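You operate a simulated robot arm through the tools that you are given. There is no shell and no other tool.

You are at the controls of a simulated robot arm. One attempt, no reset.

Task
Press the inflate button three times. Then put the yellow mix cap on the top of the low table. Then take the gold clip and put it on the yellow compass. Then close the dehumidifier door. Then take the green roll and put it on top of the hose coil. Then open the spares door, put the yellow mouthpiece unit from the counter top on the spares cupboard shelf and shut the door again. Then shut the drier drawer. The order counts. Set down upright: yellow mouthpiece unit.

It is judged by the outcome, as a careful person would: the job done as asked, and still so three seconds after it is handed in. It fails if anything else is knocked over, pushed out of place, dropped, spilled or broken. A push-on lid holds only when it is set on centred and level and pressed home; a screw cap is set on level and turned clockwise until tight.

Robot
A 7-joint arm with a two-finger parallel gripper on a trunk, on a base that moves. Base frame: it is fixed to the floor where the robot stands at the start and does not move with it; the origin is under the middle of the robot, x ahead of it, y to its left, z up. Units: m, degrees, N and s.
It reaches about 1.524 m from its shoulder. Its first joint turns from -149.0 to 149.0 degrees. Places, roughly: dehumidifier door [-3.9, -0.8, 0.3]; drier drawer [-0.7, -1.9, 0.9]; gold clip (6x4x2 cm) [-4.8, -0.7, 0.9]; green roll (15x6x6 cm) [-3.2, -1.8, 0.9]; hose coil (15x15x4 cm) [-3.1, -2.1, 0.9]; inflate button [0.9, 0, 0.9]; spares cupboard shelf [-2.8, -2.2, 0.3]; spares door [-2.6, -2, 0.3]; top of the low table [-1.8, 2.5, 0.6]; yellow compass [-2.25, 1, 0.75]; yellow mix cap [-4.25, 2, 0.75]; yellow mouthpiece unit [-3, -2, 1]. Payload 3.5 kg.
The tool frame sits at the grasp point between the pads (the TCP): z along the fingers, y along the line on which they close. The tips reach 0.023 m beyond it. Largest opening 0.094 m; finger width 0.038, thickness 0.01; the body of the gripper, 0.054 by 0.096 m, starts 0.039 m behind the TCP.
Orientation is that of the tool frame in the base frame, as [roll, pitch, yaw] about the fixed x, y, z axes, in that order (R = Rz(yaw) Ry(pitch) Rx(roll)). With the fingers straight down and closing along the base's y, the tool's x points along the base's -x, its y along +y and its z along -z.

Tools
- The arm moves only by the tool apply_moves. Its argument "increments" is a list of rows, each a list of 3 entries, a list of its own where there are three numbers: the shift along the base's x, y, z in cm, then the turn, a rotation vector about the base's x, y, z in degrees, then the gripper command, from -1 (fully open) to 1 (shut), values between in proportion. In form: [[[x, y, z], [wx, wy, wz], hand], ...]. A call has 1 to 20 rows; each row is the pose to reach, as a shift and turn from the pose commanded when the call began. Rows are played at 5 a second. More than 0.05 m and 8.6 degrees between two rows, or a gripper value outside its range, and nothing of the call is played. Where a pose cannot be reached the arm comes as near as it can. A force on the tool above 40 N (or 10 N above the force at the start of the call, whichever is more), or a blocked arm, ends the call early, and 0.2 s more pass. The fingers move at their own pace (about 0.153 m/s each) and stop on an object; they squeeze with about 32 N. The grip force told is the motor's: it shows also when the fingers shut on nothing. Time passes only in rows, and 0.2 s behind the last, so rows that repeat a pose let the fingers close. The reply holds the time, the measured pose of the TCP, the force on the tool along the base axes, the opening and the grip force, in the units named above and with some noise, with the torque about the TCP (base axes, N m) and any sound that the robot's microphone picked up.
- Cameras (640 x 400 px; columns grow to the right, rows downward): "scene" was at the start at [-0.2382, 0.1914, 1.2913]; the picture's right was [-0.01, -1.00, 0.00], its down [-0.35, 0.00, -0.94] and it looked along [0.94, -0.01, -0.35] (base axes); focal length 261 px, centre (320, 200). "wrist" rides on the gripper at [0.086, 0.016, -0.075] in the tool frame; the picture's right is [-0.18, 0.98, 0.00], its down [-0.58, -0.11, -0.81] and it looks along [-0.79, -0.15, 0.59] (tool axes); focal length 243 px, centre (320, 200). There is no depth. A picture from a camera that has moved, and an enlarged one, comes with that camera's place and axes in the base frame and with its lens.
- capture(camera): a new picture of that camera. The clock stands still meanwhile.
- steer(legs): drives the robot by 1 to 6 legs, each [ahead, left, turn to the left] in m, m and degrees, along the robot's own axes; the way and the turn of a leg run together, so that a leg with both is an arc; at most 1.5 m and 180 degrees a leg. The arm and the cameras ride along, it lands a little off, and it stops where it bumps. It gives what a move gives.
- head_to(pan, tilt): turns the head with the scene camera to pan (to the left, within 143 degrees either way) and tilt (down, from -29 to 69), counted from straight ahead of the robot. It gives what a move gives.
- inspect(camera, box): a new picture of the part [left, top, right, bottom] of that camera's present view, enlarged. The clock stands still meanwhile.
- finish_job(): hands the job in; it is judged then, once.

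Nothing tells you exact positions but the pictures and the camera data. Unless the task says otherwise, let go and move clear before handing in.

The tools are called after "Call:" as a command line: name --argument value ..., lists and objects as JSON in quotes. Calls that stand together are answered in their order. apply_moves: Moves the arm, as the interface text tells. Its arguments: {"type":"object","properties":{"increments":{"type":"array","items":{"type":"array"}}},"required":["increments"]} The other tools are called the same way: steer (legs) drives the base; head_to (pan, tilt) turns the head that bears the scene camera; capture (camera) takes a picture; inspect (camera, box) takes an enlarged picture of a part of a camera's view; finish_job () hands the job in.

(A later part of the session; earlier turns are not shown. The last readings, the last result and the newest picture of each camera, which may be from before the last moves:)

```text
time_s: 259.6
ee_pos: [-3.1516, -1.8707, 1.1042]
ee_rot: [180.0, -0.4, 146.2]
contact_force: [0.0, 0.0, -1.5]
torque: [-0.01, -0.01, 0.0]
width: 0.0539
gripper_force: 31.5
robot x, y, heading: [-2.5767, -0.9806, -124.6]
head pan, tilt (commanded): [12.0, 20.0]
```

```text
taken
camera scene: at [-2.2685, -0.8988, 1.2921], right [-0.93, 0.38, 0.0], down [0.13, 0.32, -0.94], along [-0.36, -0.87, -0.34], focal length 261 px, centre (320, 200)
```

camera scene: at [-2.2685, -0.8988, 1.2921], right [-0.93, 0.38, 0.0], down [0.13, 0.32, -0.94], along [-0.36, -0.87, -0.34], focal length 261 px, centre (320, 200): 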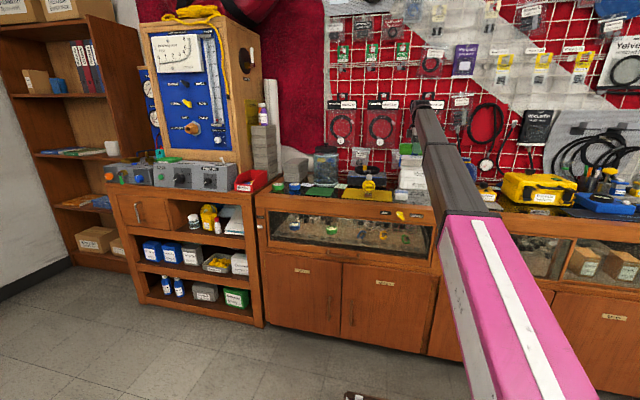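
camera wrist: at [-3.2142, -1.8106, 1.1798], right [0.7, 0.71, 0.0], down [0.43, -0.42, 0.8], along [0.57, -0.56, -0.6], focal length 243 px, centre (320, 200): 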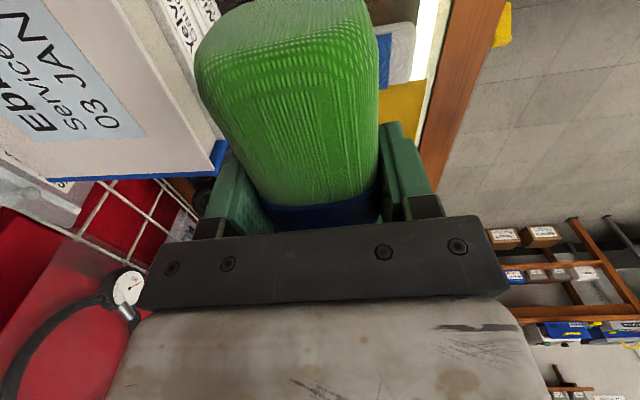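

I need a second viewpoint to fix the coil's depth. I'll sidestep left 20 cm (roll held high) and look again.

Call:
steer --legs '[[0, 0.2, 0]]'

Call:
head_to --pan 0 --tilt 28

Call:
capture --camera "scene"

Call:
inspect --camera "scene" --box '[315, 95, 395, 155]'

Call:
capture --camera "wrist"

```text
time_s: 261.1
ee_pos: [-2.987, -1.9816, 1.1045]
ee_rot: [180.0, -0.4, 146.0]
contact_force: [0.1, 0.6, -1.8]
torque: [-0.02, 0.03, -0.02]
width: 0.0538
gripper_force: 31.5
robot x, y, heading: [-2.408, -1.0932, -124.3]
head pan, tilt (commanded): [12.0, 20.0]
```

```text
time_s: 261.9
ee_pos: [-2.9864, -1.9832, 1.105]
ee_rot: [180.0, -0.3, 146.1]
contact_force: [0.2, -0.2, -2.0]
torque: [-0.01, -0.01, 0.04]
width: 0.0537
gripper_force: 32.3
robot x, y, heading: [-2.4114, -1.0917, -124.3]
head pan, tilt (commanded): [0.0, 28.0]
```

```text
taken
camera scene: at [-2.1198, -1.0004, 1.2793], right [-0.83, 0.56, 0.0], down [0.26, 0.39, -0.88], along [-0.5, -0.73, -0.47], focal length 261 px, centre (320, 200)
```

scene: 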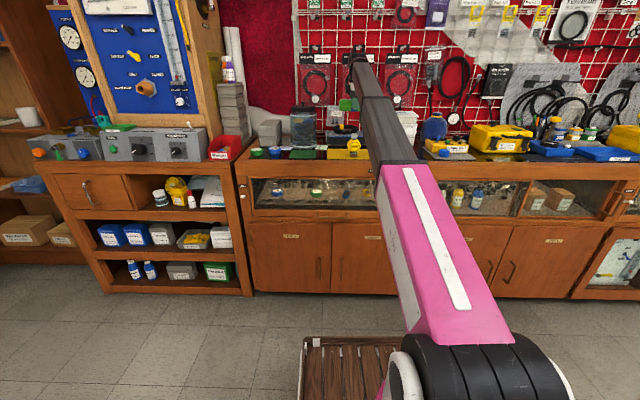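

```text
6.67 times, centred on (355, 125) of scene
camera zoom: at [-2.1198, -1.0004, 1.2793], right [-0.83, 0.56, 0.0], down [0.26, 0.39, -0.88], along [-0.5, -0.73, -0.47], focal length 1741 px, centre (87, 700)
```

zoom: 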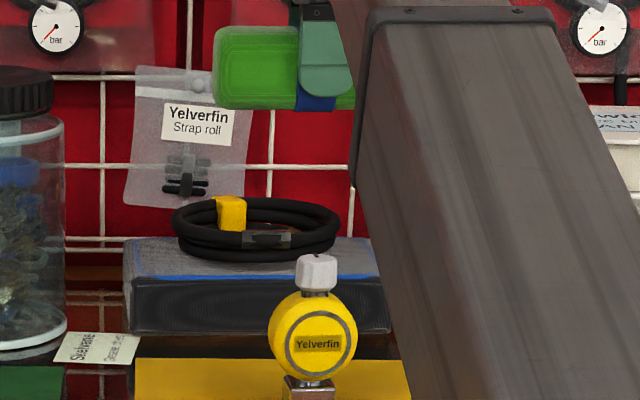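

```text
taken
camera wrist: at [-3.0499, -1.9226, 1.1798], right [0.7, 0.71, 0.0], down [0.43, -0.42, 0.8], along [0.57, -0.56, -0.6], focal length 243 px, centre (320, 200)
```

wrist: 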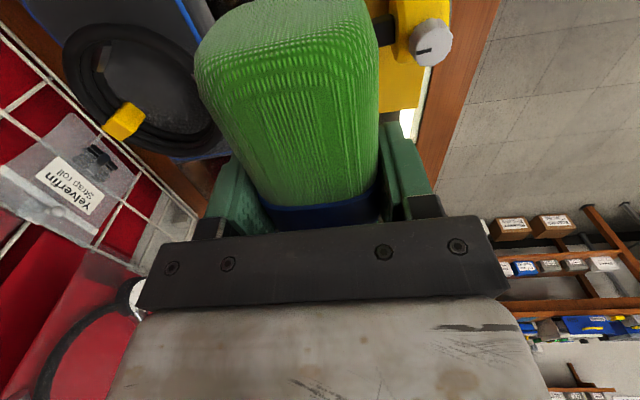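

The coil's centre is at about [-3.08, -2.147], hose top z≈0.95, with two views and the wrist camera agreeing. I'll carry the roll over it at safe height.

Call:
apply_moves --increments '[[[-0.5, -1, 0], [0, 0, 0], 1], [[-1.5, -2.8, 0], [0, 0, 0], 1], [[-2.7, -4.9, 0], [0, 0, 0], 1], [[-3.9, -7, 0], [0, 0, 0], 1], [[-5.1, -9.2, 0], [0, 0, 0], 1], [[-6.3, -11.3, 0], [0, 0, 0], 1], [[-7.5, -13.4, 0], [0, 0, 0], 1], [[-8.3, -14.9, 0], [0, 0, 0], 1], [[-8.5, -15.3, 0], [0, 0, 0], 1], [[-8.5, -15.3, 0], [0, 0, 0], 1]]'

Call:
capture --camera "wrist"

Call:
inspect --camera "scene" --box '[305, 70, 425, 160]'

```text
time_s: 264.1
ee_pos: [-3.0714, -2.1366, 1.104]
ee_rot: [179.9, -0.4, 145.9]
contact_force: [0.2, 0.4, -2.5]
torque: [0.04, 0.02, 0.02]
width: 0.0537
gripper_force: 32.2
robot x, y, heading: [-2.4086, -1.0913, -124.2]
head pan, tilt (commanded): [0.0, 28.0]
```

```text
taken
camera wrist: at [-3.1349, -2.0754, 1.1789], right [0.7, 0.71, 0.0], down [0.43, -0.42, 0.8], along [0.57, -0.56, -0.6], focal length 243 px, centre (320, 200)
```

wrist: 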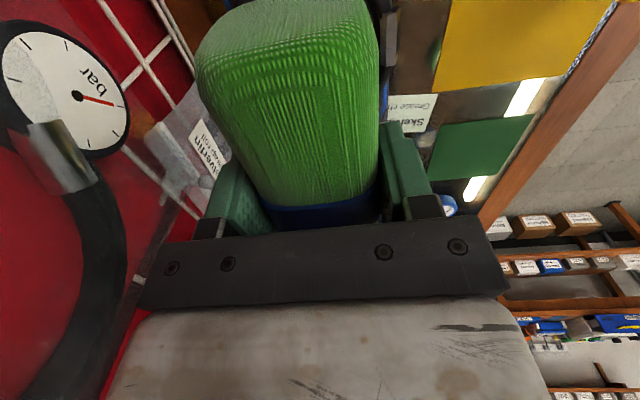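

```text
4.44 times, centred on (365, 115) of scene
camera zoom: at [-2.1198, -1.0004, 1.2792], right [-0.83, 0.56, 0.0], down [0.26, 0.39, -0.88], along [-0.5, -0.73, -0.47], focal length 1161 px, centre (120, 578)
```

zoom: 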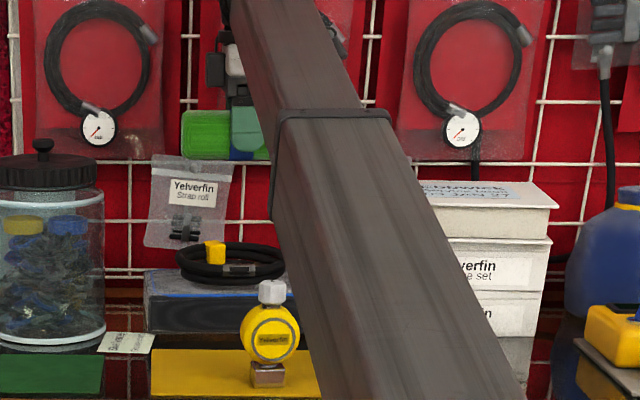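

The roll is aligned over the coil. Lowering gently.

Call:
apply_moves --increments '[[[0, 0, -1.5], [0, 0, 0], 1], [[0, 0, -3.5], [0, 0, 0], 1], [[0, 0, -5.5], [0, 0, 0], 1], [[0, 0, -7.5], [0, 0, 0], 1], [[0, 0, -9], [0, 0, 0], 1], [[0, 0, -9], [0, 0, 0], 1]]'

Call:
capture --camera "wrist"

Call:
inspect --camera "scene" --box '[325, 95, 405, 155]'

```text
time_s: 265.5
ee_pos: [-3.0712, -2.1375, 1.0158]
ee_rot: [179.9, -0.5, 146.1]
contact_force: [-0.1, 0.3, -1.7]
torque: [-0.03, 0.02, 0.03]
width: 0.054
gripper_force: 32.0
robot x, y, heading: [-2.4112, -1.0965, -124.3]
head pan, tilt (commanded): [0.0, 28.0]
```

```text
taken
camera wrist: at [-3.1347, -2.0758, 1.0897], right [0.7, 0.71, 0.0], down [0.43, -0.42, 0.8], along [0.57, -0.56, -0.6], focal length 243 px, centre (320, 200)
```

wrist: 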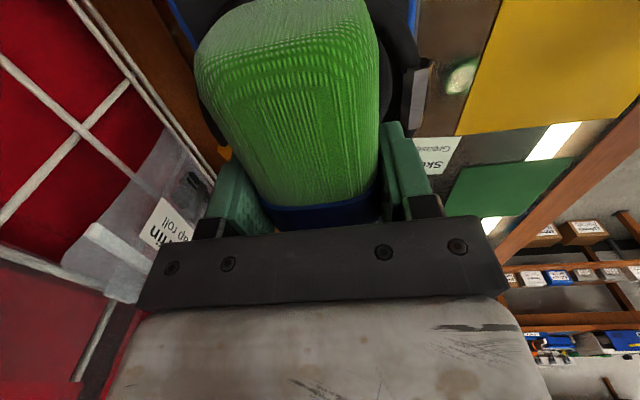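

```text
6.67 times, centred on (365, 125) of scene
camera zoom: at [-2.1198, -1.0004, 1.2792], right [-0.83, 0.56, 0.0], down [0.26, 0.39, -0.88], along [-0.5, -0.73, -0.47], focal length 1741 px, centre (20, 700)
```

zoom: 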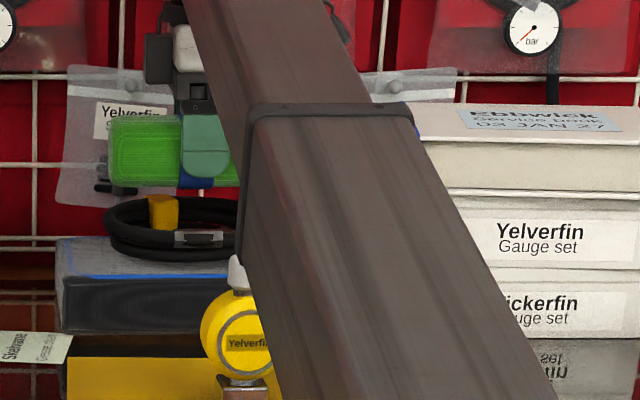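

Call:
apply_moves --increments '[[[0, 0, -0.8], [0, 0, 0], 1], [[0, 0, -1.6], [0, 0, 0], 1], [[0, 0, -2.2], [0, 0, 0], 1], [[0, 0, -2.5], [0, 0, 0], 1], [[0, 0, -2.5], [0, 0, 0], 1]]'

Call:
inspect --camera "scene" --box '[325, 95, 405, 155]'

```text
time_s: 266.7
ee_pos: [-3.0727, -2.1364, 0.9902]
ee_rot: [179.9, -0.4, 146.1]
contact_force: [-1.3, -0.4, 6.4]
torque: [-0.1, 0.01, 0.01]
width: 0.0539
gripper_force: 32.3
robot x, y, heading: [-2.4135, -1.0956, -124.1]
head pan, tilt (commanded): [0.0, 28.0]
```

```text
6.67 times, centred on (365, 125) of scene
camera zoom: at [-2.1197, -1.0002, 1.2792], right [-0.83, 0.56, 0.0], down [0.26, 0.39, -0.88], along [-0.5, -0.73, -0.47], focal length 1741 px, centre (20, 700)
```

zoom: 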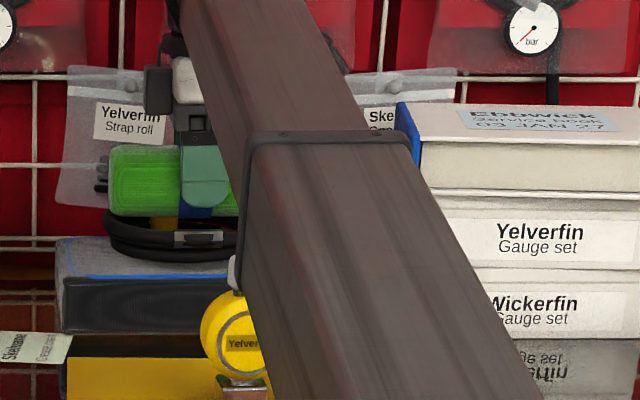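

First contact felt. Lowering a few more millimetres to seat it.

Call:
apply_moves --increments '[[[0, 0, -0.2], [0, 0, 0], 1], [[0, 0, -0.4], [0, 0, 0], 1], [[0, 0, -0.4], [0, 0, 0], 1]]'

Call:
capture --camera "wrist"

```text
time_s: 267.4
ee_pos: [-3.0724, -2.1356, 0.9918]
ee_rot: [-179.9, -0.4, 146.0]
contact_force: [2.6, 3.6, 8.8]
torque: [0.24, -0.31, -0.03]
width: 0.0538
gripper_force: 31.5
robot x, y, heading: [-2.4136, -1.0895, -124.4]
head pan, tilt (commanded): [0.0, 28.0]
stopped in row 3: the force on the tool passed its limit at 42 N (the readings are from after the stop); the commanded pose is now the measured one
```

```text
taken
camera wrist: at [-3.1351, -2.0751, 1.0661], right [0.7, 0.71, 0.0], down [0.43, -0.42, 0.8], along [0.57, -0.56, -0.6], focal length 243 px, centre (320, 200)
```

wrist: 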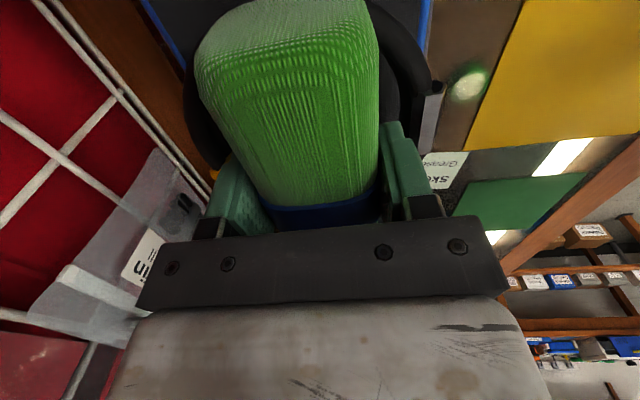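

The roll is seated on the coil. I'll open the fingers just a little to release without disturbing the coil's tag, then check.

Call:
apply_moves --increments '[[[0, 0, 0], [0, 0, 0], 0.0], [[0, 0, 0], [0, 0, 0], -0.2], [[0, 0, 0], [0, 0, 0], -0.28], [[0, 0, 0], [0, 0, 0], -0.3], [[0, 0, 0], [0, 0, 0], -0.3]]'

Call:
capture --camera "wrist"

Call:
inspect --camera "scene" --box '[325, 95, 405, 155]'

```text
time_s: 268.6
ee_pos: [-3.073, -2.1377, 0.9887]
ee_rot: [-179.9, -0.5, 146.0]
contact_force: [0.0, -0.3, -0.7]
torque: [-0.02, 0.02, 0.03]
width: 0.061
gripper_force: 0.0
robot x, y, heading: [-2.408, -1.0947, -124.4]
head pan, tilt (commanded): [0.0, 28.0]
```

```text
taken
camera wrist: at [-3.1355, -2.0758, 1.0645], right [0.7, 0.71, 0.0], down [0.43, -0.42, 0.8], along [0.57, -0.56, -0.6], focal length 243 px, centre (320, 200)
```

wrist: 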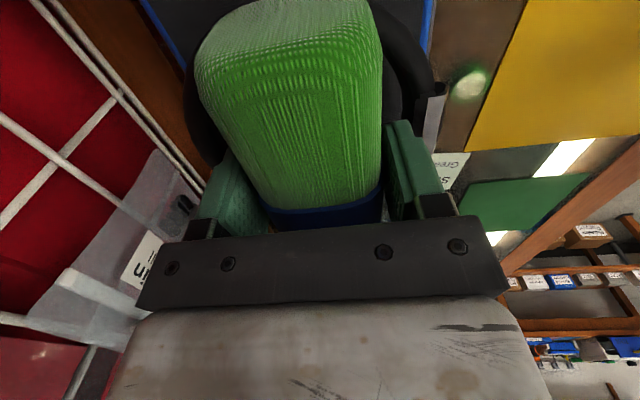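

```text
6.67 times, centred on (365, 125) of scene
camera zoom: at [-2.1199, -1.0005, 1.2792], right [-0.83, 0.56, 0.0], down [0.26, 0.39, -0.88], along [-0.5, -0.73, -0.47], focal length 1741 px, centre (20, 700)
```

zoom: 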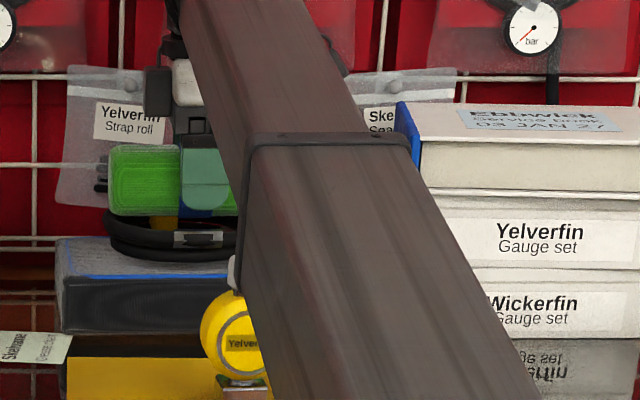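

Released; the roll stays put. Rising slowly.

Call:
apply_moves --increments '[[[0, 0, 0.5], [0, 0, 0], -0.3], [[0, 0, 1.2], [0, 0, 0], -0.35], [[0, 0, 2.2], [0, 0, 0], -0.4], [[0, 0, 3.5], [0, 0, 0], -0.4], [[0, 0, 5.5], [0, 0, 0], -0.4], [[0, 0, 8], [0, 0, 0], -0.4]]'

Call:
capture --camera "wrist"

Call:
inspect --camera "scene" --box '[325, 95, 405, 155]'

```text
time_s: 270.0
ee_pos: [-3.0731, -2.1374, 1.0696]
ee_rot: [-179.7, -0.5, 146.0]
contact_force: [-0.5, -0.4, -0.1]
torque: [0.03, 0.0, -0.01]
width: 0.0659
gripper_force: 0.1
robot x, y, heading: [-2.4077, -1.0956, -124.1]
head pan, tilt (commanded): [0.0, 28.0]
```

```text
taken
camera wrist: at [-3.1365, -2.0763, 1.1447], right [0.7, 0.71, 0.0], down [0.43, -0.42, 0.8], along [0.57, -0.56, -0.6], focal length 243 px, centre (320, 200)
```

wrist: 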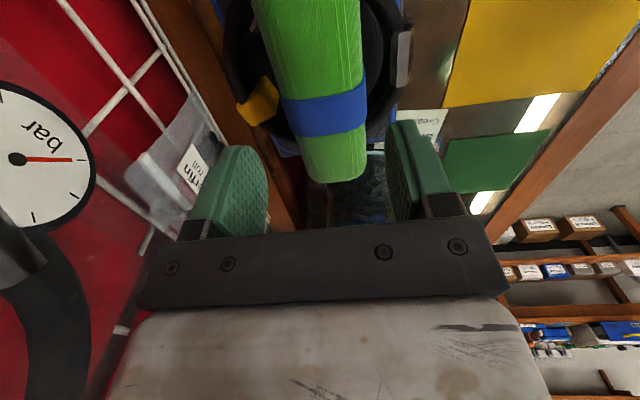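

```text
6.67 times, centred on (365, 125) of scene
camera zoom: at [-2.1199, -1.0005, 1.2792], right [-0.83, 0.56, 0.0], down [0.26, 0.39, -0.88], along [-0.5, -0.73, -0.47], focal length 1741 px, centre (20, 700)
```

zoom: 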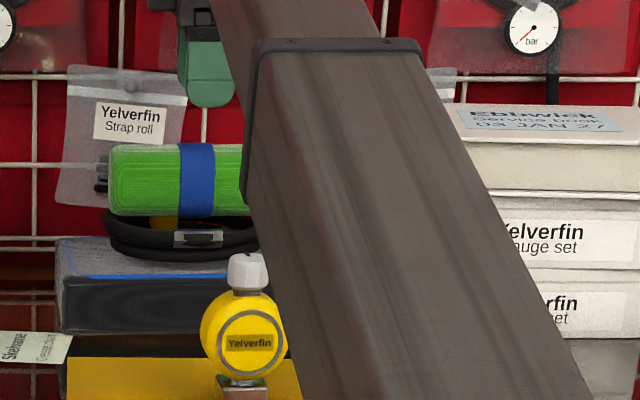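

The roll lies on the hose coil. Retracting the arm to the carrying pose (turning the hand back) before dealing with the spares door.

Call:
apply_moves --increments '[[[1, 1.7, 1], [0, 0, 0], -0.4], [[3, 5.2, 1.5], [0, 0, -4], -0.3], [[5, 8.6, 1.5], [0, 0, -11], 0], [[7, 12.1, 1.5], [0, 0, -18], 0.5], [[9, 15.5, 1.5], [0, 0, -25], 1], [[11, 19, 1.5], [0, 0, -32], 1], [[13, 22.4, 1], [0, 0, -39], 1], [[15, 25.9, 0], [0, 0, -46], 1], [[17, 29.4, -1], [0, 0, -53], 1], [[19, 32.8, -2], [0, 0, -60], 1], [[21, 36.3, -3], [0, 0, -67], 1], [[23, 39.7, -4.5], [0, 0, -74], 1], [[25, 43.2, -5.5], [0, 0, -81], 1], [[26.4, 45.6, -5.7], [0, 0, -88], 1], [[26.4, 45.6, -5.7], [0, 0, -90], 1]]'

Call:
capture --camera "scene"

Call:
inspect --camera "scene" --box '[220, 170, 420, 310]'

Call:
inspect --camera "scene" --box '[315, 95, 395, 165]'

```text
time_s: 273.2
ee_pos: [-2.8088, -1.6813, 1.0122]
ee_rot: [-179.9, -0.4, 55.9]
contact_force: [0.3, 0.7, 0.6]
torque: [-0.04, 0.01, 0.01]
width: 0.0
gripper_force: 32.0
robot x, y, heading: [-2.4108, -1.093, -124.3]
head pan, tilt (commanded): [0.0, 28.0]
```

```text
taken
camera scene: at [-2.1199, -1.0004, 1.2792], right [-0.83, 0.56, 0.0], down [0.26, 0.39, -0.88], along [-0.5, -0.73, -0.47], focal length 261 px, centre (320, 200)
```

scene: 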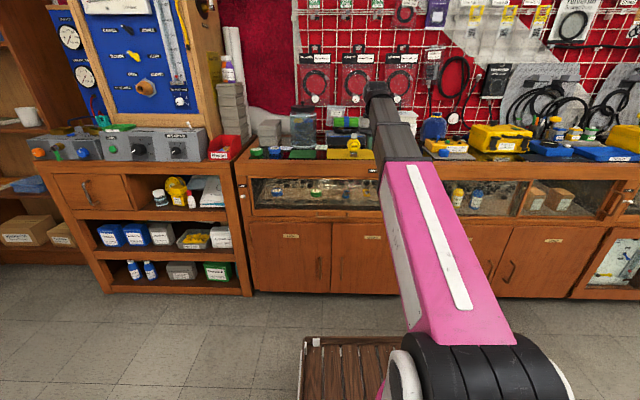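

```text
2.86 times, centred on (320, 240) of scene
camera zoom: at [-2.1199, -1.0004, 1.2792], right [-0.83, 0.56, 0.0], down [0.26, 0.39, -0.88], along [-0.5, -0.73, -0.47], focal length 746 px, centre (320, 86)
```

zoom: 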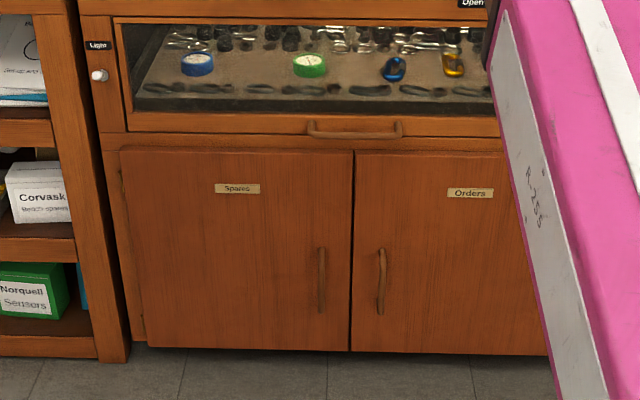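

```text
5.71 times, centred on (355, 130) of scene
camera zoom: at [-2.1199, -1.0004, 1.2792], right [-0.83, 0.56, 0.0], down [0.26, 0.39, -0.88], along [-0.5, -0.73, -0.47], focal length 1492 px, centre (120, 600)
```

zoom: 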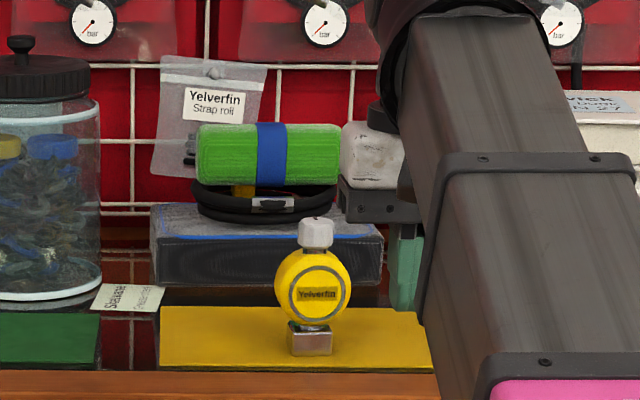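

The roll is safely on the coil. The Spares door is the left one with its vertical bar handle near its right edge (about [-2.69, -1.83, 0.36]), hinged on the left. I'll back up a little for arm room, and lower the hand, tilted 45° forward.

Call:
steer --legs '[[-0.2, 0.08, 0.3]]'

Call:
apply_moves --increments '[[[0, 0, -1], [-4.2, 2.7, 0], 0.5], [[0, 0, -3], [-8.4, 5.5, 0], 0], [[0, 0, -6], [-12.6, 8.2, 0], -0.3], [[0, 0, -9.5], [-16.7, 11, 0], -0.3], [[0, 0, -13], [-20.9, 13.7, 0], -0.3], [[0, 0, -17], [-25.1, 16.4, 0], -0.3], [[0, 0, -21], [-29.3, 19.2, 0], -0.3], [[0, 0, -25], [-33.5, 21.9, 0], -0.3], [[0, 0, -29], [-37.7, 24.6, 0], -0.3], [[0, 0, -33], [-37.7, 24.6, 0], -0.3], [[0, 0, -37], [-37.7, 24.6, 0], -0.3], [[0, 0, -41], [-37.7, 24.6, 0], -0.3], [[0, 0, -45], [-37.7, 24.6, 0], -0.3], [[0, 0, -49], [-37.7, 24.6, 0], -0.3], [[0, 0, -53], [-37.7, 24.6, 0], -0.3], [[0, 0, -56], [-37.7, 24.6, 0], -0.3]]'

Call:
capture --camera "wrist"

Call:
capture --camera "scene"

```text
time_s: 274.9
ee_pos: [-2.6279, -1.5624, 1.0135]
ee_rot: [-179.8, -0.4, 56.2]
contact_force: [0.2, 0.3, 0.4]
torque: [-0.01, -0.01, -0.02]
width: 0.0001
gripper_force: 32.5
robot x, y, heading: [-2.2294, -0.97, -124.4]
head pan, tilt (commanded): [0.0, 28.0]
```

```text
time_s: 278.2
ee_pos: [-2.6274, -1.5607, 0.4528]
ee_rot: [179.4, 44.6, 55.9]
contact_force: [-0.5, 0.0, 0.2]
torque: [0.01, 0.0, 0.05]
width: 0.0612
gripper_force: 0.0
robot x, y, heading: [-2.2285, -0.9727, -124.2]
head pan, tilt (commanded): [0.0, 28.0]
```

```text
taken
camera wrist: at [-2.5517, -1.4769, 0.444], right [0.74, -0.65, 0.14], down [-0.01, 0.19, 0.98], along [-0.67, -0.73, 0.13], focal length 243 px, centre (320, 200)
```

wrist: 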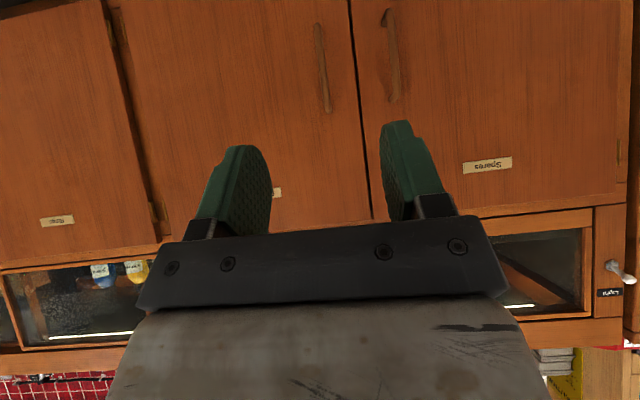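

```text
taken
camera scene: at [-1.9402, -0.8802, 1.2792], right [-0.83, 0.56, 0.0], down [0.26, 0.39, -0.88], along [-0.5, -0.73, -0.47], focal length 261 px, centre (320, 200)
```

scene: 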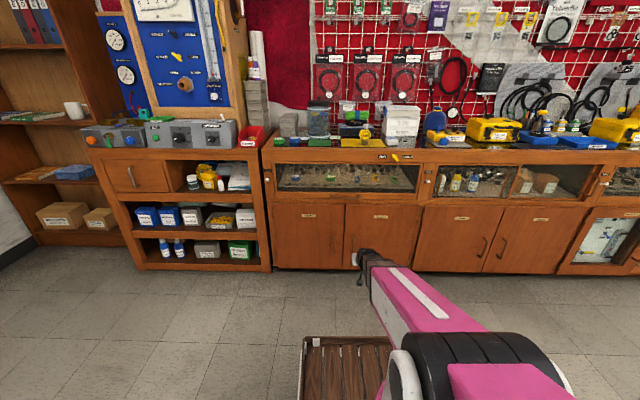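

The Spares door's bar handle shows up in the wrist view. I'll shift left and lower to line up with it, then triangulate again.

Call:
apply_moves --increments '[[[1, -0.7, -2], [0, 0, 0], -0.3], [[2.5, -1.8, -5], [0, 0, 0], -0.3], [[4, -2.9, -8], [0, 0, 0], -0.3], [[5.3, -3.8, -10.5], [0, 0, 0], -0.3], [[6.1, -4.4, -12], [0, 0, 0], -0.3], [[6.1, -4.4, -12], [0, 0, 0], -0.3]]'

Call:
capture --camera "wrist"

Call:
inspect --camera "scene" --box '[260, 190, 420, 290]'

```text
time_s: 279.6
ee_pos: [-2.5674, -1.6066, 0.3327]
ee_rot: [179.4, 44.7, 55.8]
contact_force: [-0.3, -0.1, 0.0]
torque: [0.01, -0.01, -0.02]
width: 0.061
gripper_force: 0.1
robot x, y, heading: [-2.2273, -0.9753, -124.3]
head pan, tilt (commanded): [0.0, 28.0]
```

```text
taken
camera wrist: at [-2.4922, -1.5212, 0.3244], right [0.74, -0.65, 0.14], down [-0.01, 0.19, 0.98], along [-0.67, -0.73, 0.13], focal length 243 px, centre (320, 200)
```

wrist: 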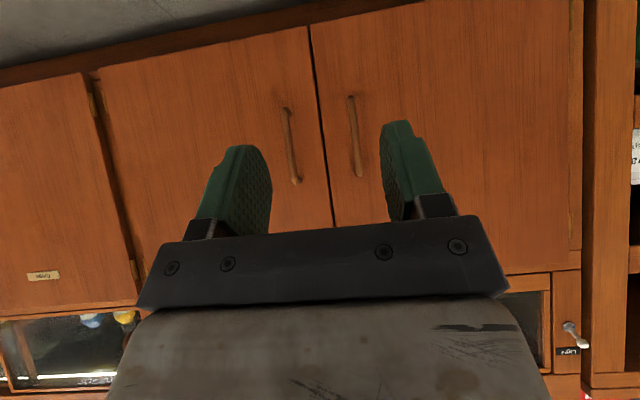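

```text
4.00 times, centred on (340, 240) of scene
camera zoom: at [-1.9402, -0.8802, 1.2792], right [-0.83, 0.56, 0.0], down [0.26, 0.39, -0.88], along [-0.5, -0.73, -0.47], focal length 1044 px, centre (240, 40)
```

zoom: 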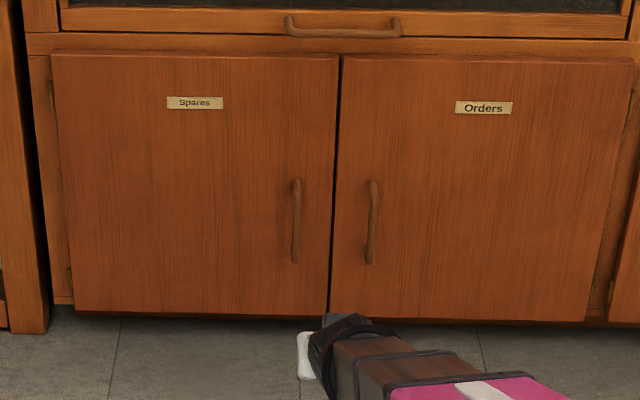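

Two wrist views agree: the handle bar is at about [-2.731, -1.889], z 0.21–0.35. I'll approach to just in front of it.

Call:
apply_moves --increments '[[[-0.8, -1.8, -0.8], [0, 0, 0], -0.3], [[-2.5, -5, -2], [0, 0, 0], -0.3], [[-4.5, -8.8, -3], [0, 0, 0], -0.3], [[-6.5, -12.6, -4], [0, 0, 0], -0.3], [[-8.5, -16.4, -4.8], [0, 0, 0], -0.3], [[-10, -19.2, -4.8], [0, 0, 0], -0.3], [[-10.8, -20.6, -4.8], [0, 0, 0], -0.3], [[-10.8, -20.6, -4.8], [0, 0, 0], -0.3]]'

Call:
capture --camera "wrist"

Call:
inspect --camera "scene" --box '[260, 190, 420, 290]'

```text
time_s: 281.4
ee_pos: [-2.6736, -1.8136, 0.2841]
ee_rot: [179.4, 44.5, 55.9]
contact_force: [0.3, -0.6, 0.1]
torque: [0.01, -0.03, 0.02]
width: 0.0612
gripper_force: 0.1
robot x, y, heading: [-2.2273, -0.9734, -124.6]
head pan, tilt (commanded): [0.0, 28.0]
```

```text
taken
camera wrist: at [-2.5978, -1.7282, 0.2768], right [0.74, -0.65, 0.14], down [-0.01, 0.19, 0.98], along [-0.67, -0.73, 0.13], focal length 243 px, centre (320, 200)
```

wrist: 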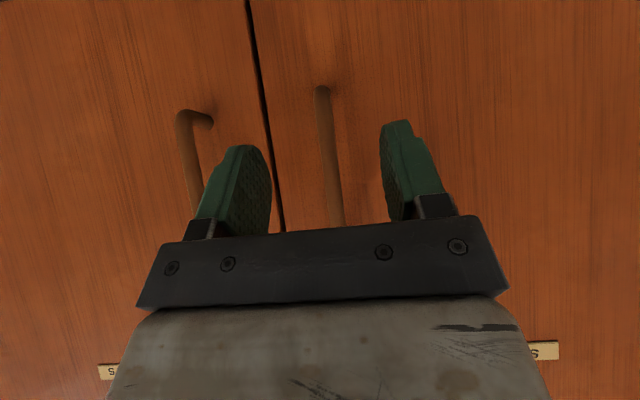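

```text
4.00 times, centred on (340, 240) of scene
camera zoom: at [-1.9402, -0.8802, 1.2792], right [-0.83, 0.56, 0.0], down [0.26, 0.39, -0.88], along [-0.5, -0.73, -0.47], focal length 1044 px, centre (240, 40)
```

zoom: 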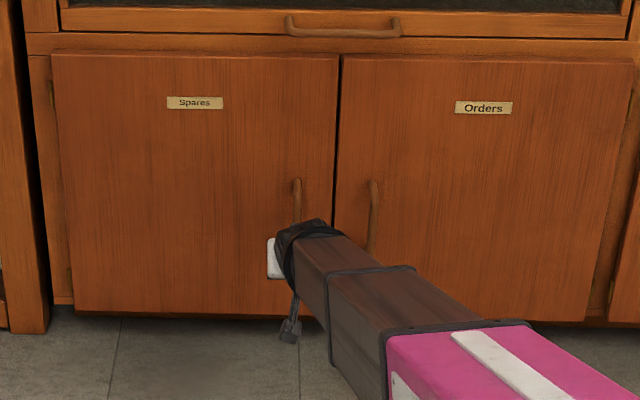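

The bar is centred between the open fingers. Advancing the last 8 cm and closing on it.

Call:
apply_moves --increments '[[[-1.1, -1.65, 0], [0, 0, 0], -0.3], [[-2.25, -3.3, 0], [0, 0, 0], -0.3], [[-3.4, -4.9, 0], [0, 0, 0], -0.3], [[-4.5, -6.6, 0], [0, 0, 0], -0.3], [[-4.5, -6.6, 0], [0, 0, 0], -0.3]]'

Call:
capture --camera "wrist"

```text
time_s: 282.5
ee_pos: [-2.7154, -1.8731, 0.2844]
ee_rot: [179.5, 44.4, 56.0]
contact_force: [0.3, 2.4, 5.1]
torque: [-0.11, 0.02, -0.02]
width: 0.0613
gripper_force: 0.1
robot x, y, heading: [-2.2301, -0.9715, -124.1]
head pan, tilt (commanded): [0.0, 28.0]
stopped in row 5: the force on the tool passed its limit at 45 N (the readings are from after the stop); the commanded pose is now the measured one
```

```text
taken
camera wrist: at [-2.6395, -1.7874, 0.2776], right [0.74, -0.65, 0.14], down [-0.01, 0.19, 0.98], along [-0.67, -0.73, 0.13], focal length 243 px, centre (320, 200)
```

wrist: 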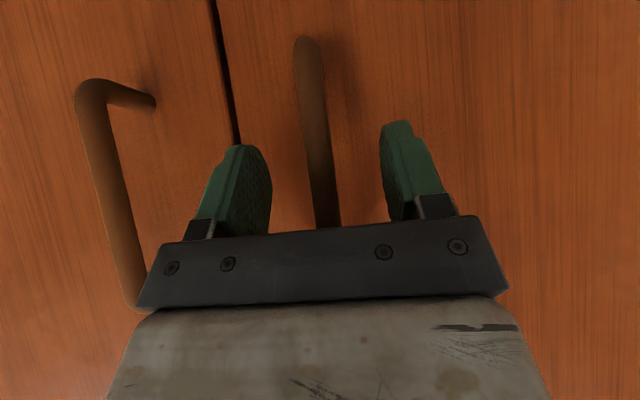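

The finger tips touch the door panel, with the bar between them. I'll ease back 2 mm and close on the bar.

Call:
apply_moves --increments '[[[0.1, 0.15, 0], [0, 0, 0], 0], [[0.1, 0.15, 0], [0, 0, 0], 0.5], [[0.1, 0.15, 0], [0, 0, 0], 1], [[0.1, 0.15, 0], [0, 0, 0], 1], [[0.1, 0.15, 0], [0, 0, 0], 1]]'

Call:
capture --camera "wrist"

```text
time_s: 283.7
ee_pos: [-2.7152, -1.8731, 0.2844]
ee_rot: [179.6, 44.3, 56.1]
contact_force: [6.8, -4.4, -2.9]
torque: [1.0, 1.48, 0.18]
width: 0.0131
gripper_force: 44.8
robot x, y, heading: [-2.2285, -0.9698, -124.4]
head pan, tilt (commanded): [0.0, 28.0]
```

```text
taken
camera wrist: at [-2.6383, -1.7868, 0.2773], right [0.74, -0.65, 0.13], down [-0.01, 0.19, 0.98], along [-0.67, -0.73, 0.13], focal length 243 px, centre (320, 200)
```

wrist: 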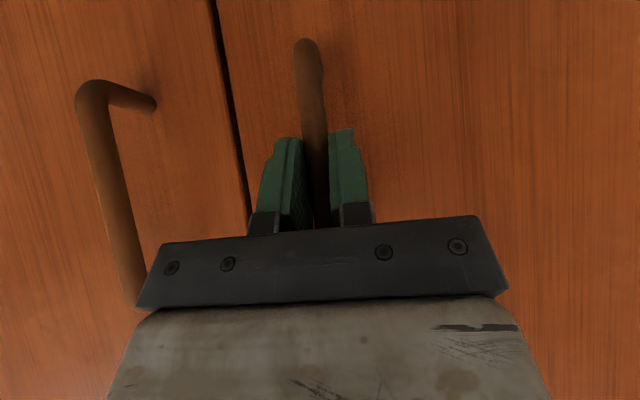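

The bar is gripped (13 mm). Pulling the door open along its arc, first a little to feel the resistance.

Call:
apply_moves --increments '[[[0.7, 0.8, 0], [0, 0, 0], 1], [[1.4, 1.55, 0], [0, 0, 0], 1], [[2.15, 2.3, 0], [0, 0, 0], 1], [[3.3, 3.4, 0], [0, 0, 0], 1], [[4.5, 4.4, 0], [0, 0, 0], 1]]'

Call:
capture --camera "wrist"

Call:
inspect --camera "scene" --box '[260, 190, 420, 290]'

```text
time_s: 284.8
ee_pos: [-2.6758, -1.8382, 0.2842]
ee_rot: [179.7, 44.6, 56.4]
contact_force: [2.2, -3.1, 0.1]
torque: [1.01, 1.15, 0.18]
width: 0.013
gripper_force: 45.1
robot x, y, heading: [-2.2302, -0.9728, -124.3]
head pan, tilt (commanded): [0.0, 28.0]
stopped in row 5: the force on the tool passed its limit at 42 N (the readings are from after the stop); the commanded pose is now the measured one
```

```text
taken
camera wrist: at [-2.6009, -1.751, 0.277], right [0.75, -0.65, 0.13], down [-0.01, 0.19, 0.98], along [-0.66, -0.74, 0.13], focal length 243 px, centre (320, 200)
```

wrist: 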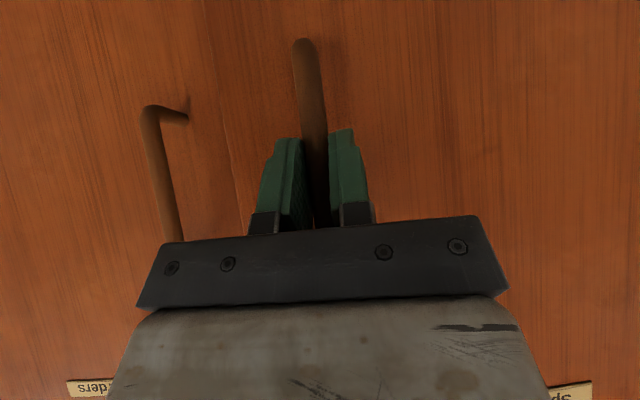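

```text
4.00 times, centred on (340, 240) of scene
camera zoom: at [-1.9399, -0.8802, 1.2792], right [-0.83, 0.56, 0.0], down [0.26, 0.39, -0.88], along [-0.5, -0.73, -0.47], focal length 1044 px, centre (240, 40)
```

zoom: 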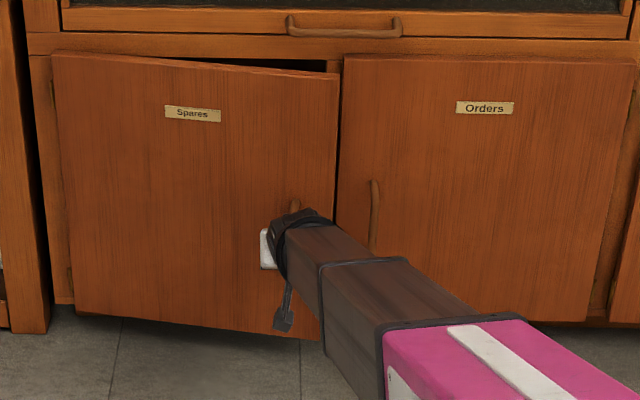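

The door is swinging open (~8°). Continuing the arc more slowly.

Call:
apply_moves --increments '[[[0.5, 0.45, 0], [0, 0, 0], 1], [[1.1, 0.95, 0], [0, 0, 0], 1], [[1.7, 1.4, 0], [0, 0, 0], 1], [[2.4, 1.9, 0], [0, 0, 0], 1], [[3.05, 2.4, 0], [0, 0, 0], 1], [[3.7, 2.8, 0], [0, 0, 0], 1], [[4.4, 3.25, 0], [0, 0, 0], 1], [[5.1, 3.7, 0], [0, 0, 0], 1], [[5.8, 4.1, 0], [0, 0, 0], 1]]'

Call:
inspect --camera "scene" --box '[260, 190, 420, 290]'

```text
time_s: 286.5
ee_pos: [-2.6269, -1.8038, 0.2853]
ee_rot: [179.5, 44.6, 56.3]
contact_force: [3.0, -1.6, -4.7]
torque: [0.78, 1.14, 0.16]
width: 0.0131
gripper_force: 45.1
robot x, y, heading: [-2.2302, -0.9749, -124.3]
head pan, tilt (commanded): [0.0, 28.0]
stopped in row 8: the force on the tool passed its limit at 41 N (the readings are from after the stop); the commanded pose is now the measured one
```

```text
4.00 times, centred on (340, 240) of scene
camera zoom: at [-1.9398, -0.8805, 1.2792], right [-0.83, 0.56, 0.0], down [0.26, 0.39, -0.88], along [-0.5, -0.73, -0.47], focal length 1044 px, centre (240, 40)
```

zoom: 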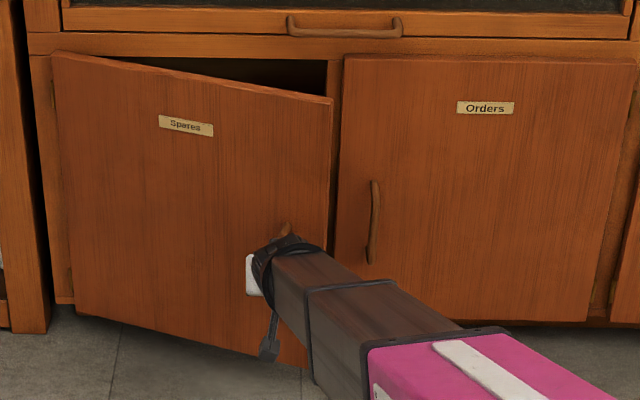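

About 20° open. The radius seems a bit shorter than assumed, so I'll adjust the arc and continue.

Call:
apply_moves --increments '[[[0.9, 0.4, 0], [0, 0, -1], 1], [[1.75, 0.8, 0], [0, 0, -2], 1], [[2.7, 1.2, 0], [0, 0, -3], 1], [[3.7, 1.6, 0], [0, 0, -4], 1], [[4.7, 1.9, 0], [0, 0, -5], 1], [[5.7, 2.2, 0], [0, 0, -6], 1], [[6.7, 2.45, 0], [0, 0, -7], 1], [[7.8, 2.7, 0], [0, 0, -8], 1], [[8.8, 2.9, 0], [0, 0, -9], 1], [[9.8, 3.1, 0], [0, 0, -10], 1]]'

Call:
inspect --camera "scene" --box '[240, 190, 400, 290]'

Call:
capture --camera "wrist"

```text
time_s: 288.0
ee_pos: [-2.5708, -1.7778, 0.2846]
ee_rot: [179.8, 44.3, 50.0]
contact_force: [1.1, 0.3, -1.3]
torque: [0.93, 0.32, 0.13]
width: 0.0128
gripper_force: 44.8
robot x, y, heading: [-2.2301, -0.9756, -123.9]
head pan, tilt (commanded): [0.0, 28.0]
stopped in row 7: the force on the tool passed its limit at 43 N (the readings are from after the stop); the commanded pose is now the measured one
```

```text
4.00 times, centred on (320, 240) of scene
camera zoom: at [-1.9399, -0.8802, 1.2792], right [-0.83, 0.56, 0.0], down [0.26, 0.39, -0.88], along [-0.5, -0.73, -0.47], focal length 1044 px, centre (320, 40)
```

zoom: 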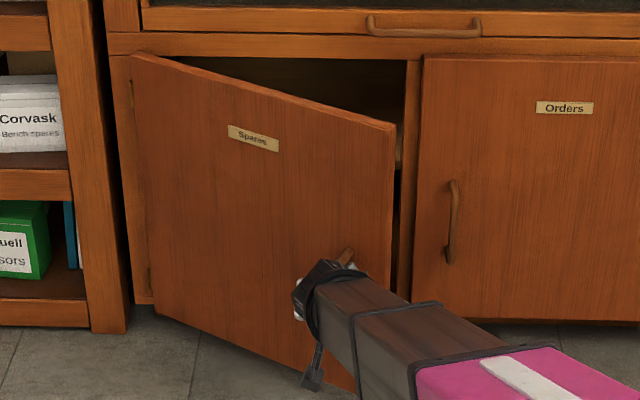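

```text
taken
camera wrist: at [-2.4861, -1.7009, 0.2777], right [0.67, -0.73, 0.13], down [0.01, 0.18, 0.98], along [-0.74, -0.66, 0.13], focal length 243 px, centre (320, 200)
```

wrist: 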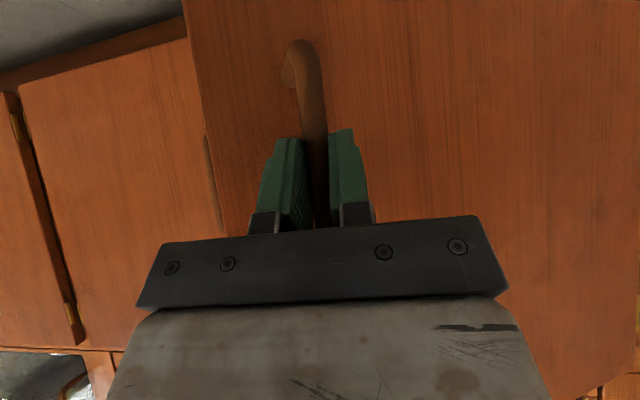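

Roughly 32° open. One more pull to about 45°.

Call:
apply_moves --increments '[[[0.8, 0.3, 0], [0, 0, -1], 1], [[1.7, 0.55, 0], [0, 0, -2], 1], [[2.6, 0.75, 0], [0, 0, -3], 1], [[3.5, 0.9, 0], [0, 0, -4], 1], [[4.4, 1.0, 0], [0, 0, -5], 1], [[5.3, 1.05, 0], [0, 0, -6], 1], [[6.2, 1.1, 0], [0, 0, -7], 1]]'

Call:
inspect --camera "scene" --box '[240, 190, 400, 290]'

```text
time_s: 289.7
ee_pos: [-2.5097, -1.7623, 0.2851]
ee_rot: [179.9, 44.1, 42.6]
contact_force: [-0.7, -0.9, 2.2]
torque: [0.41, -0.28, 0.0]
width: 0.0128
gripper_force: 45.2
robot x, y, heading: [-2.2276, -0.9708, -123.9]
head pan, tilt (commanded): [0.0, 28.0]
stopped in row 7: the force on the tool passed its limit at 41 N (the readings are from after the stop); the commanded pose is now the measured one
```

```text
4.00 times, centred on (320, 240) of scene
camera zoom: at [-1.94, -0.8797, 1.2792], right [-0.83, 0.56, 0.0], down [0.26, 0.39, -0.88], along [-0.5, -0.73, -0.47], focal length 1044 px, centre (320, 40)
```

zoom: 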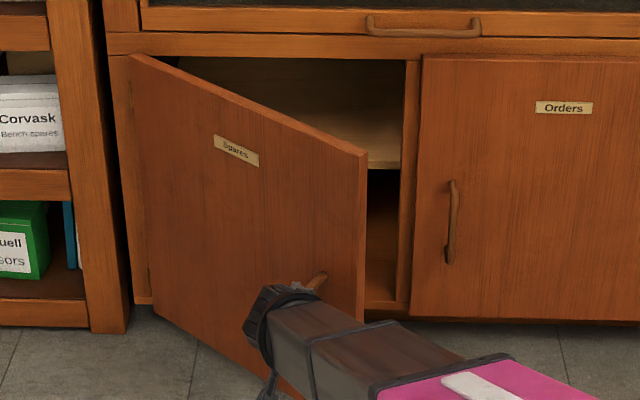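

The door is ~36° open and I can see a shelf inside. I'll let go of the handle, back off, raise the hand upright, and then hook closed fingers behind the door's top edge to swing it fully open.

Call:
apply_moves --increments '[[[0, 0, 0], [0, 0, 0], 0.3], [[0, 0, 0], [0, 0, 0], -0.3], [[0, 0, 0], [0, 0, 0], -0.3], [[1.5, 1.4, 0], [0, 0, 0], -0.3], [[3.7, 3.4, 0], [0, 0, 0], -0.3], [[5.9, 5.4, 0], [0, 0, 0], -0.3], [[8.1, 7.4, 1], [0, 0, 0], -0.3], [[9.5, 8.7, 4], [0, 0, 0], -0.3], [[10, 9.2, 8], [0, 0, 0], -0.3], [[10, 9.2, 12], [0, 0, 0], -0.3]]'

Call:
apply_moves --increments '[[[0, 0, 3], [3.7, -4.0, 0], 0], [[0, 0, 6.5], [7.4, -8.1, 0], 0.5], [[0, 0, 10], [11.2, -12.2, 0], 1], [[0, 0, 14], [14.9, -16.2, 0], 1], [[0, 0, 18], [18.6, -20.3, 0], 1], [[0, 0, 22], [22.4, -24.3, 0], 1], [[0, 0, 26], [26.1, -28.4, 0], 1], [[0, 0, 30], [29.8, -32.4, 0], 1], [[0, 0, 33], [29.8, -32.4, 0], 1], [[0, 0, 33], [29.8, -32.4, 0], 1]]'

Call:
capture --camera "scene"

Call:
capture --camera "wrist"

```text
time_s: 291.9
ee_pos: [-2.4114, -1.6698, 0.4051]
ee_rot: [180.0, 44.1, 42.6]
contact_force: [-0.6, -0.6, 0.9]
torque: [0.0, 0.0, -0.01]
width: 0.0612
gripper_force: 0.1
robot x, y, heading: [-2.2354, -0.9726, -124.2]
head pan, tilt (commanded): [0.0, 28.0]
```

```text
time_s: 294.1
ee_pos: [-2.4111, -1.6682, 0.7365]
ee_rot: [179.9, 0.0, 42.5]
contact_force: [0.6, 0.1, 0.5]
torque: [0.05, 0.03, -0.02]
width: 0.0001
gripper_force: 32.0
robot x, y, heading: [-2.2309, -0.9733, -124.4]
head pan, tilt (commanded): [0.0, 28.0]
```

```text
taken
camera scene: at [-1.94, -0.8797, 1.2792], right [-0.83, 0.56, 0.0], down [0.26, 0.39, -0.88], along [-0.5, -0.73, -0.47], focal length 261 px, centre (320, 200)
```

scene: 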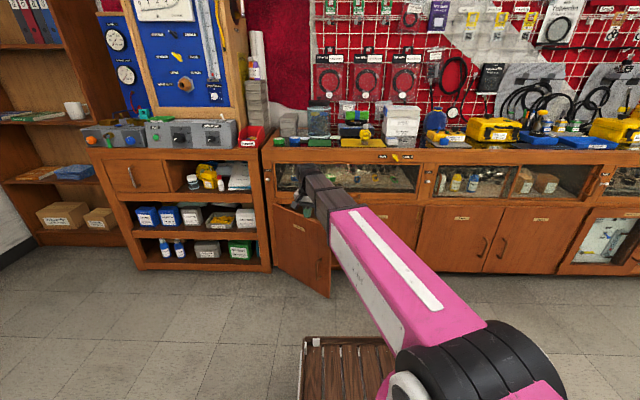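

```text
taken
camera wrist: at [-2.3369, -1.6211, 0.811], right [0.53, -0.85, 0.0], down [-0.5, -0.31, 0.81], along [-0.68, -0.43, -0.59], focal length 243 px, centre (320, 200)
```

wrist: 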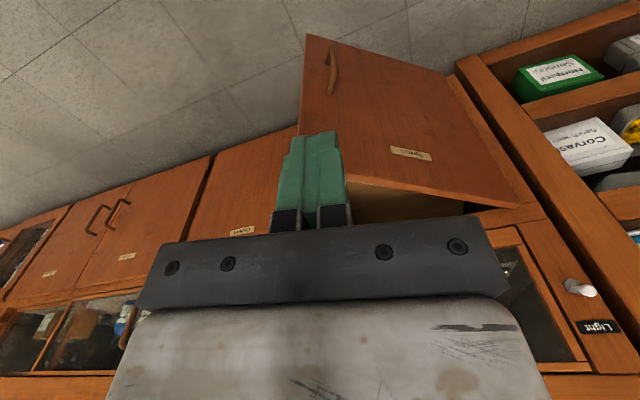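

The hand is upright above. I'll move it over the door's top to the inner side near the free edge, then lower the closed fingers behind the door.

Call:
apply_moves --increments '[[[-2, -1.6, 0], [0, 0, 2], 1], [[-5, -4, 0], [0, 0, 5], 1], [[-8.5, -6.7, -0.5], [0, 0, 8], 1], [[-12, -9.5, -1], [0, 0, 11], 1], [[-15.5, -12.3, -2], [0, 0, 13.5], 1], [[-18.5, -14.7, -3], [0, 0, 13.5], 1], [[-19.8, -15.7, -4], [0, 0, 13.5], 1], [[-19.8, -15.7, -4], [0, 0, 13.5], 1]]'

Call:
capture --camera "wrist"

Call:
inspect --camera "scene" --box '[240, 160, 400, 300]'

```text
time_s: 295.9
ee_pos: [-2.6083, -1.8255, 0.6944]
ee_rot: [179.9, 0.1, 56.1]
contact_force: [0.2, -0.2, 0.0]
torque: [-0.02, 0.05, -0.02]
width: 0.0
gripper_force: 32.6
robot x, y, heading: [-2.2291, -0.9732, -124.3]
head pan, tilt (commanded): [0.0, 28.0]
```

```text
taken
camera wrist: at [-2.5478, -1.7636, 0.7682], right [0.71, -0.7, 0.0], down [-0.41, -0.42, 0.81], along [-0.57, -0.58, -0.59], focal length 243 px, centre (320, 200)
```

wrist: 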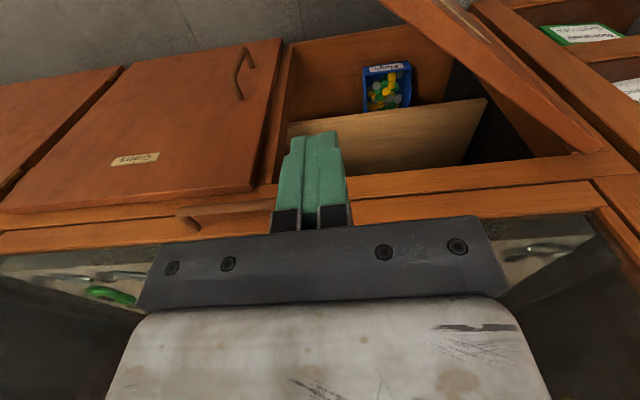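

```text
2.86 times, centred on (320, 230) of scene
camera zoom: at [-1.94, -0.8797, 1.2792], right [-0.83, 0.56, 0.0], down [0.26, 0.39, -0.88], along [-0.5, -0.73, -0.47], focal length 746 px, centre (320, 114)
```

zoom: 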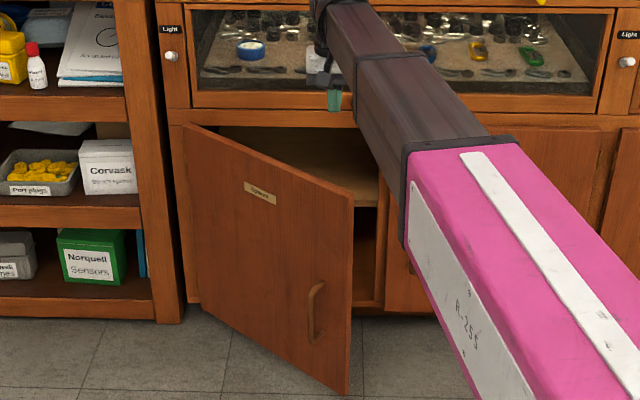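

I'm on the inner side of the door, clear of it. Lowering the fingers behind its top edge.

Call:
apply_moves --increments '[[[0, 0, -3], [0, 0, 0], 1], [[0, 0, -7], [0, 0, 0], 1], [[0, 0, -11], [0, 0, 0], 1], [[0, 0, -15], [0, 0, 0], 1], [[0, 0, -17], [0, 0, 0], 1], [[1.5, 0.5, -17], [0, 0, 0], 1], [[2.8, 1, -17], [0, 0, 0], 1]]'

Call:
capture --camera "wrist"

```text
time_s: 297.5
ee_pos: [-2.5805, -1.8168, 0.5243]
ee_rot: [179.9, 0.1, 56.1]
contact_force: [0.2, -0.4, 0.0]
torque: [-0.02, -0.01, 0.0]
width: 0.0
gripper_force: 32.1
robot x, y, heading: [-2.2325, -0.9719, -124.2]
head pan, tilt (commanded): [0.0, 28.0]
```

```text
taken
camera wrist: at [-2.5194, -1.7544, 0.598], right [0.71, -0.7, 0.0], down [-0.41, -0.42, 0.81], along [-0.57, -0.58, -0.59], focal length 243 px, centre (320, 200)
```

wrist: 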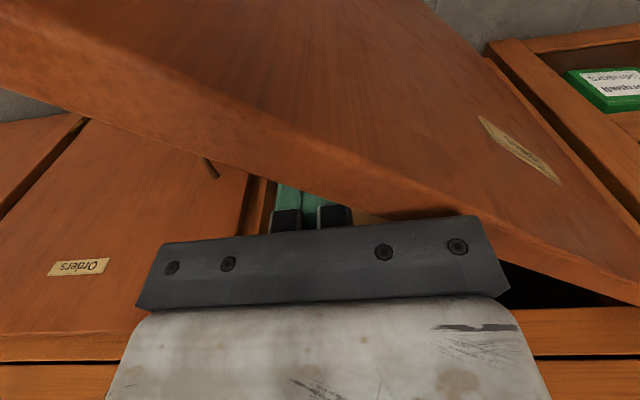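

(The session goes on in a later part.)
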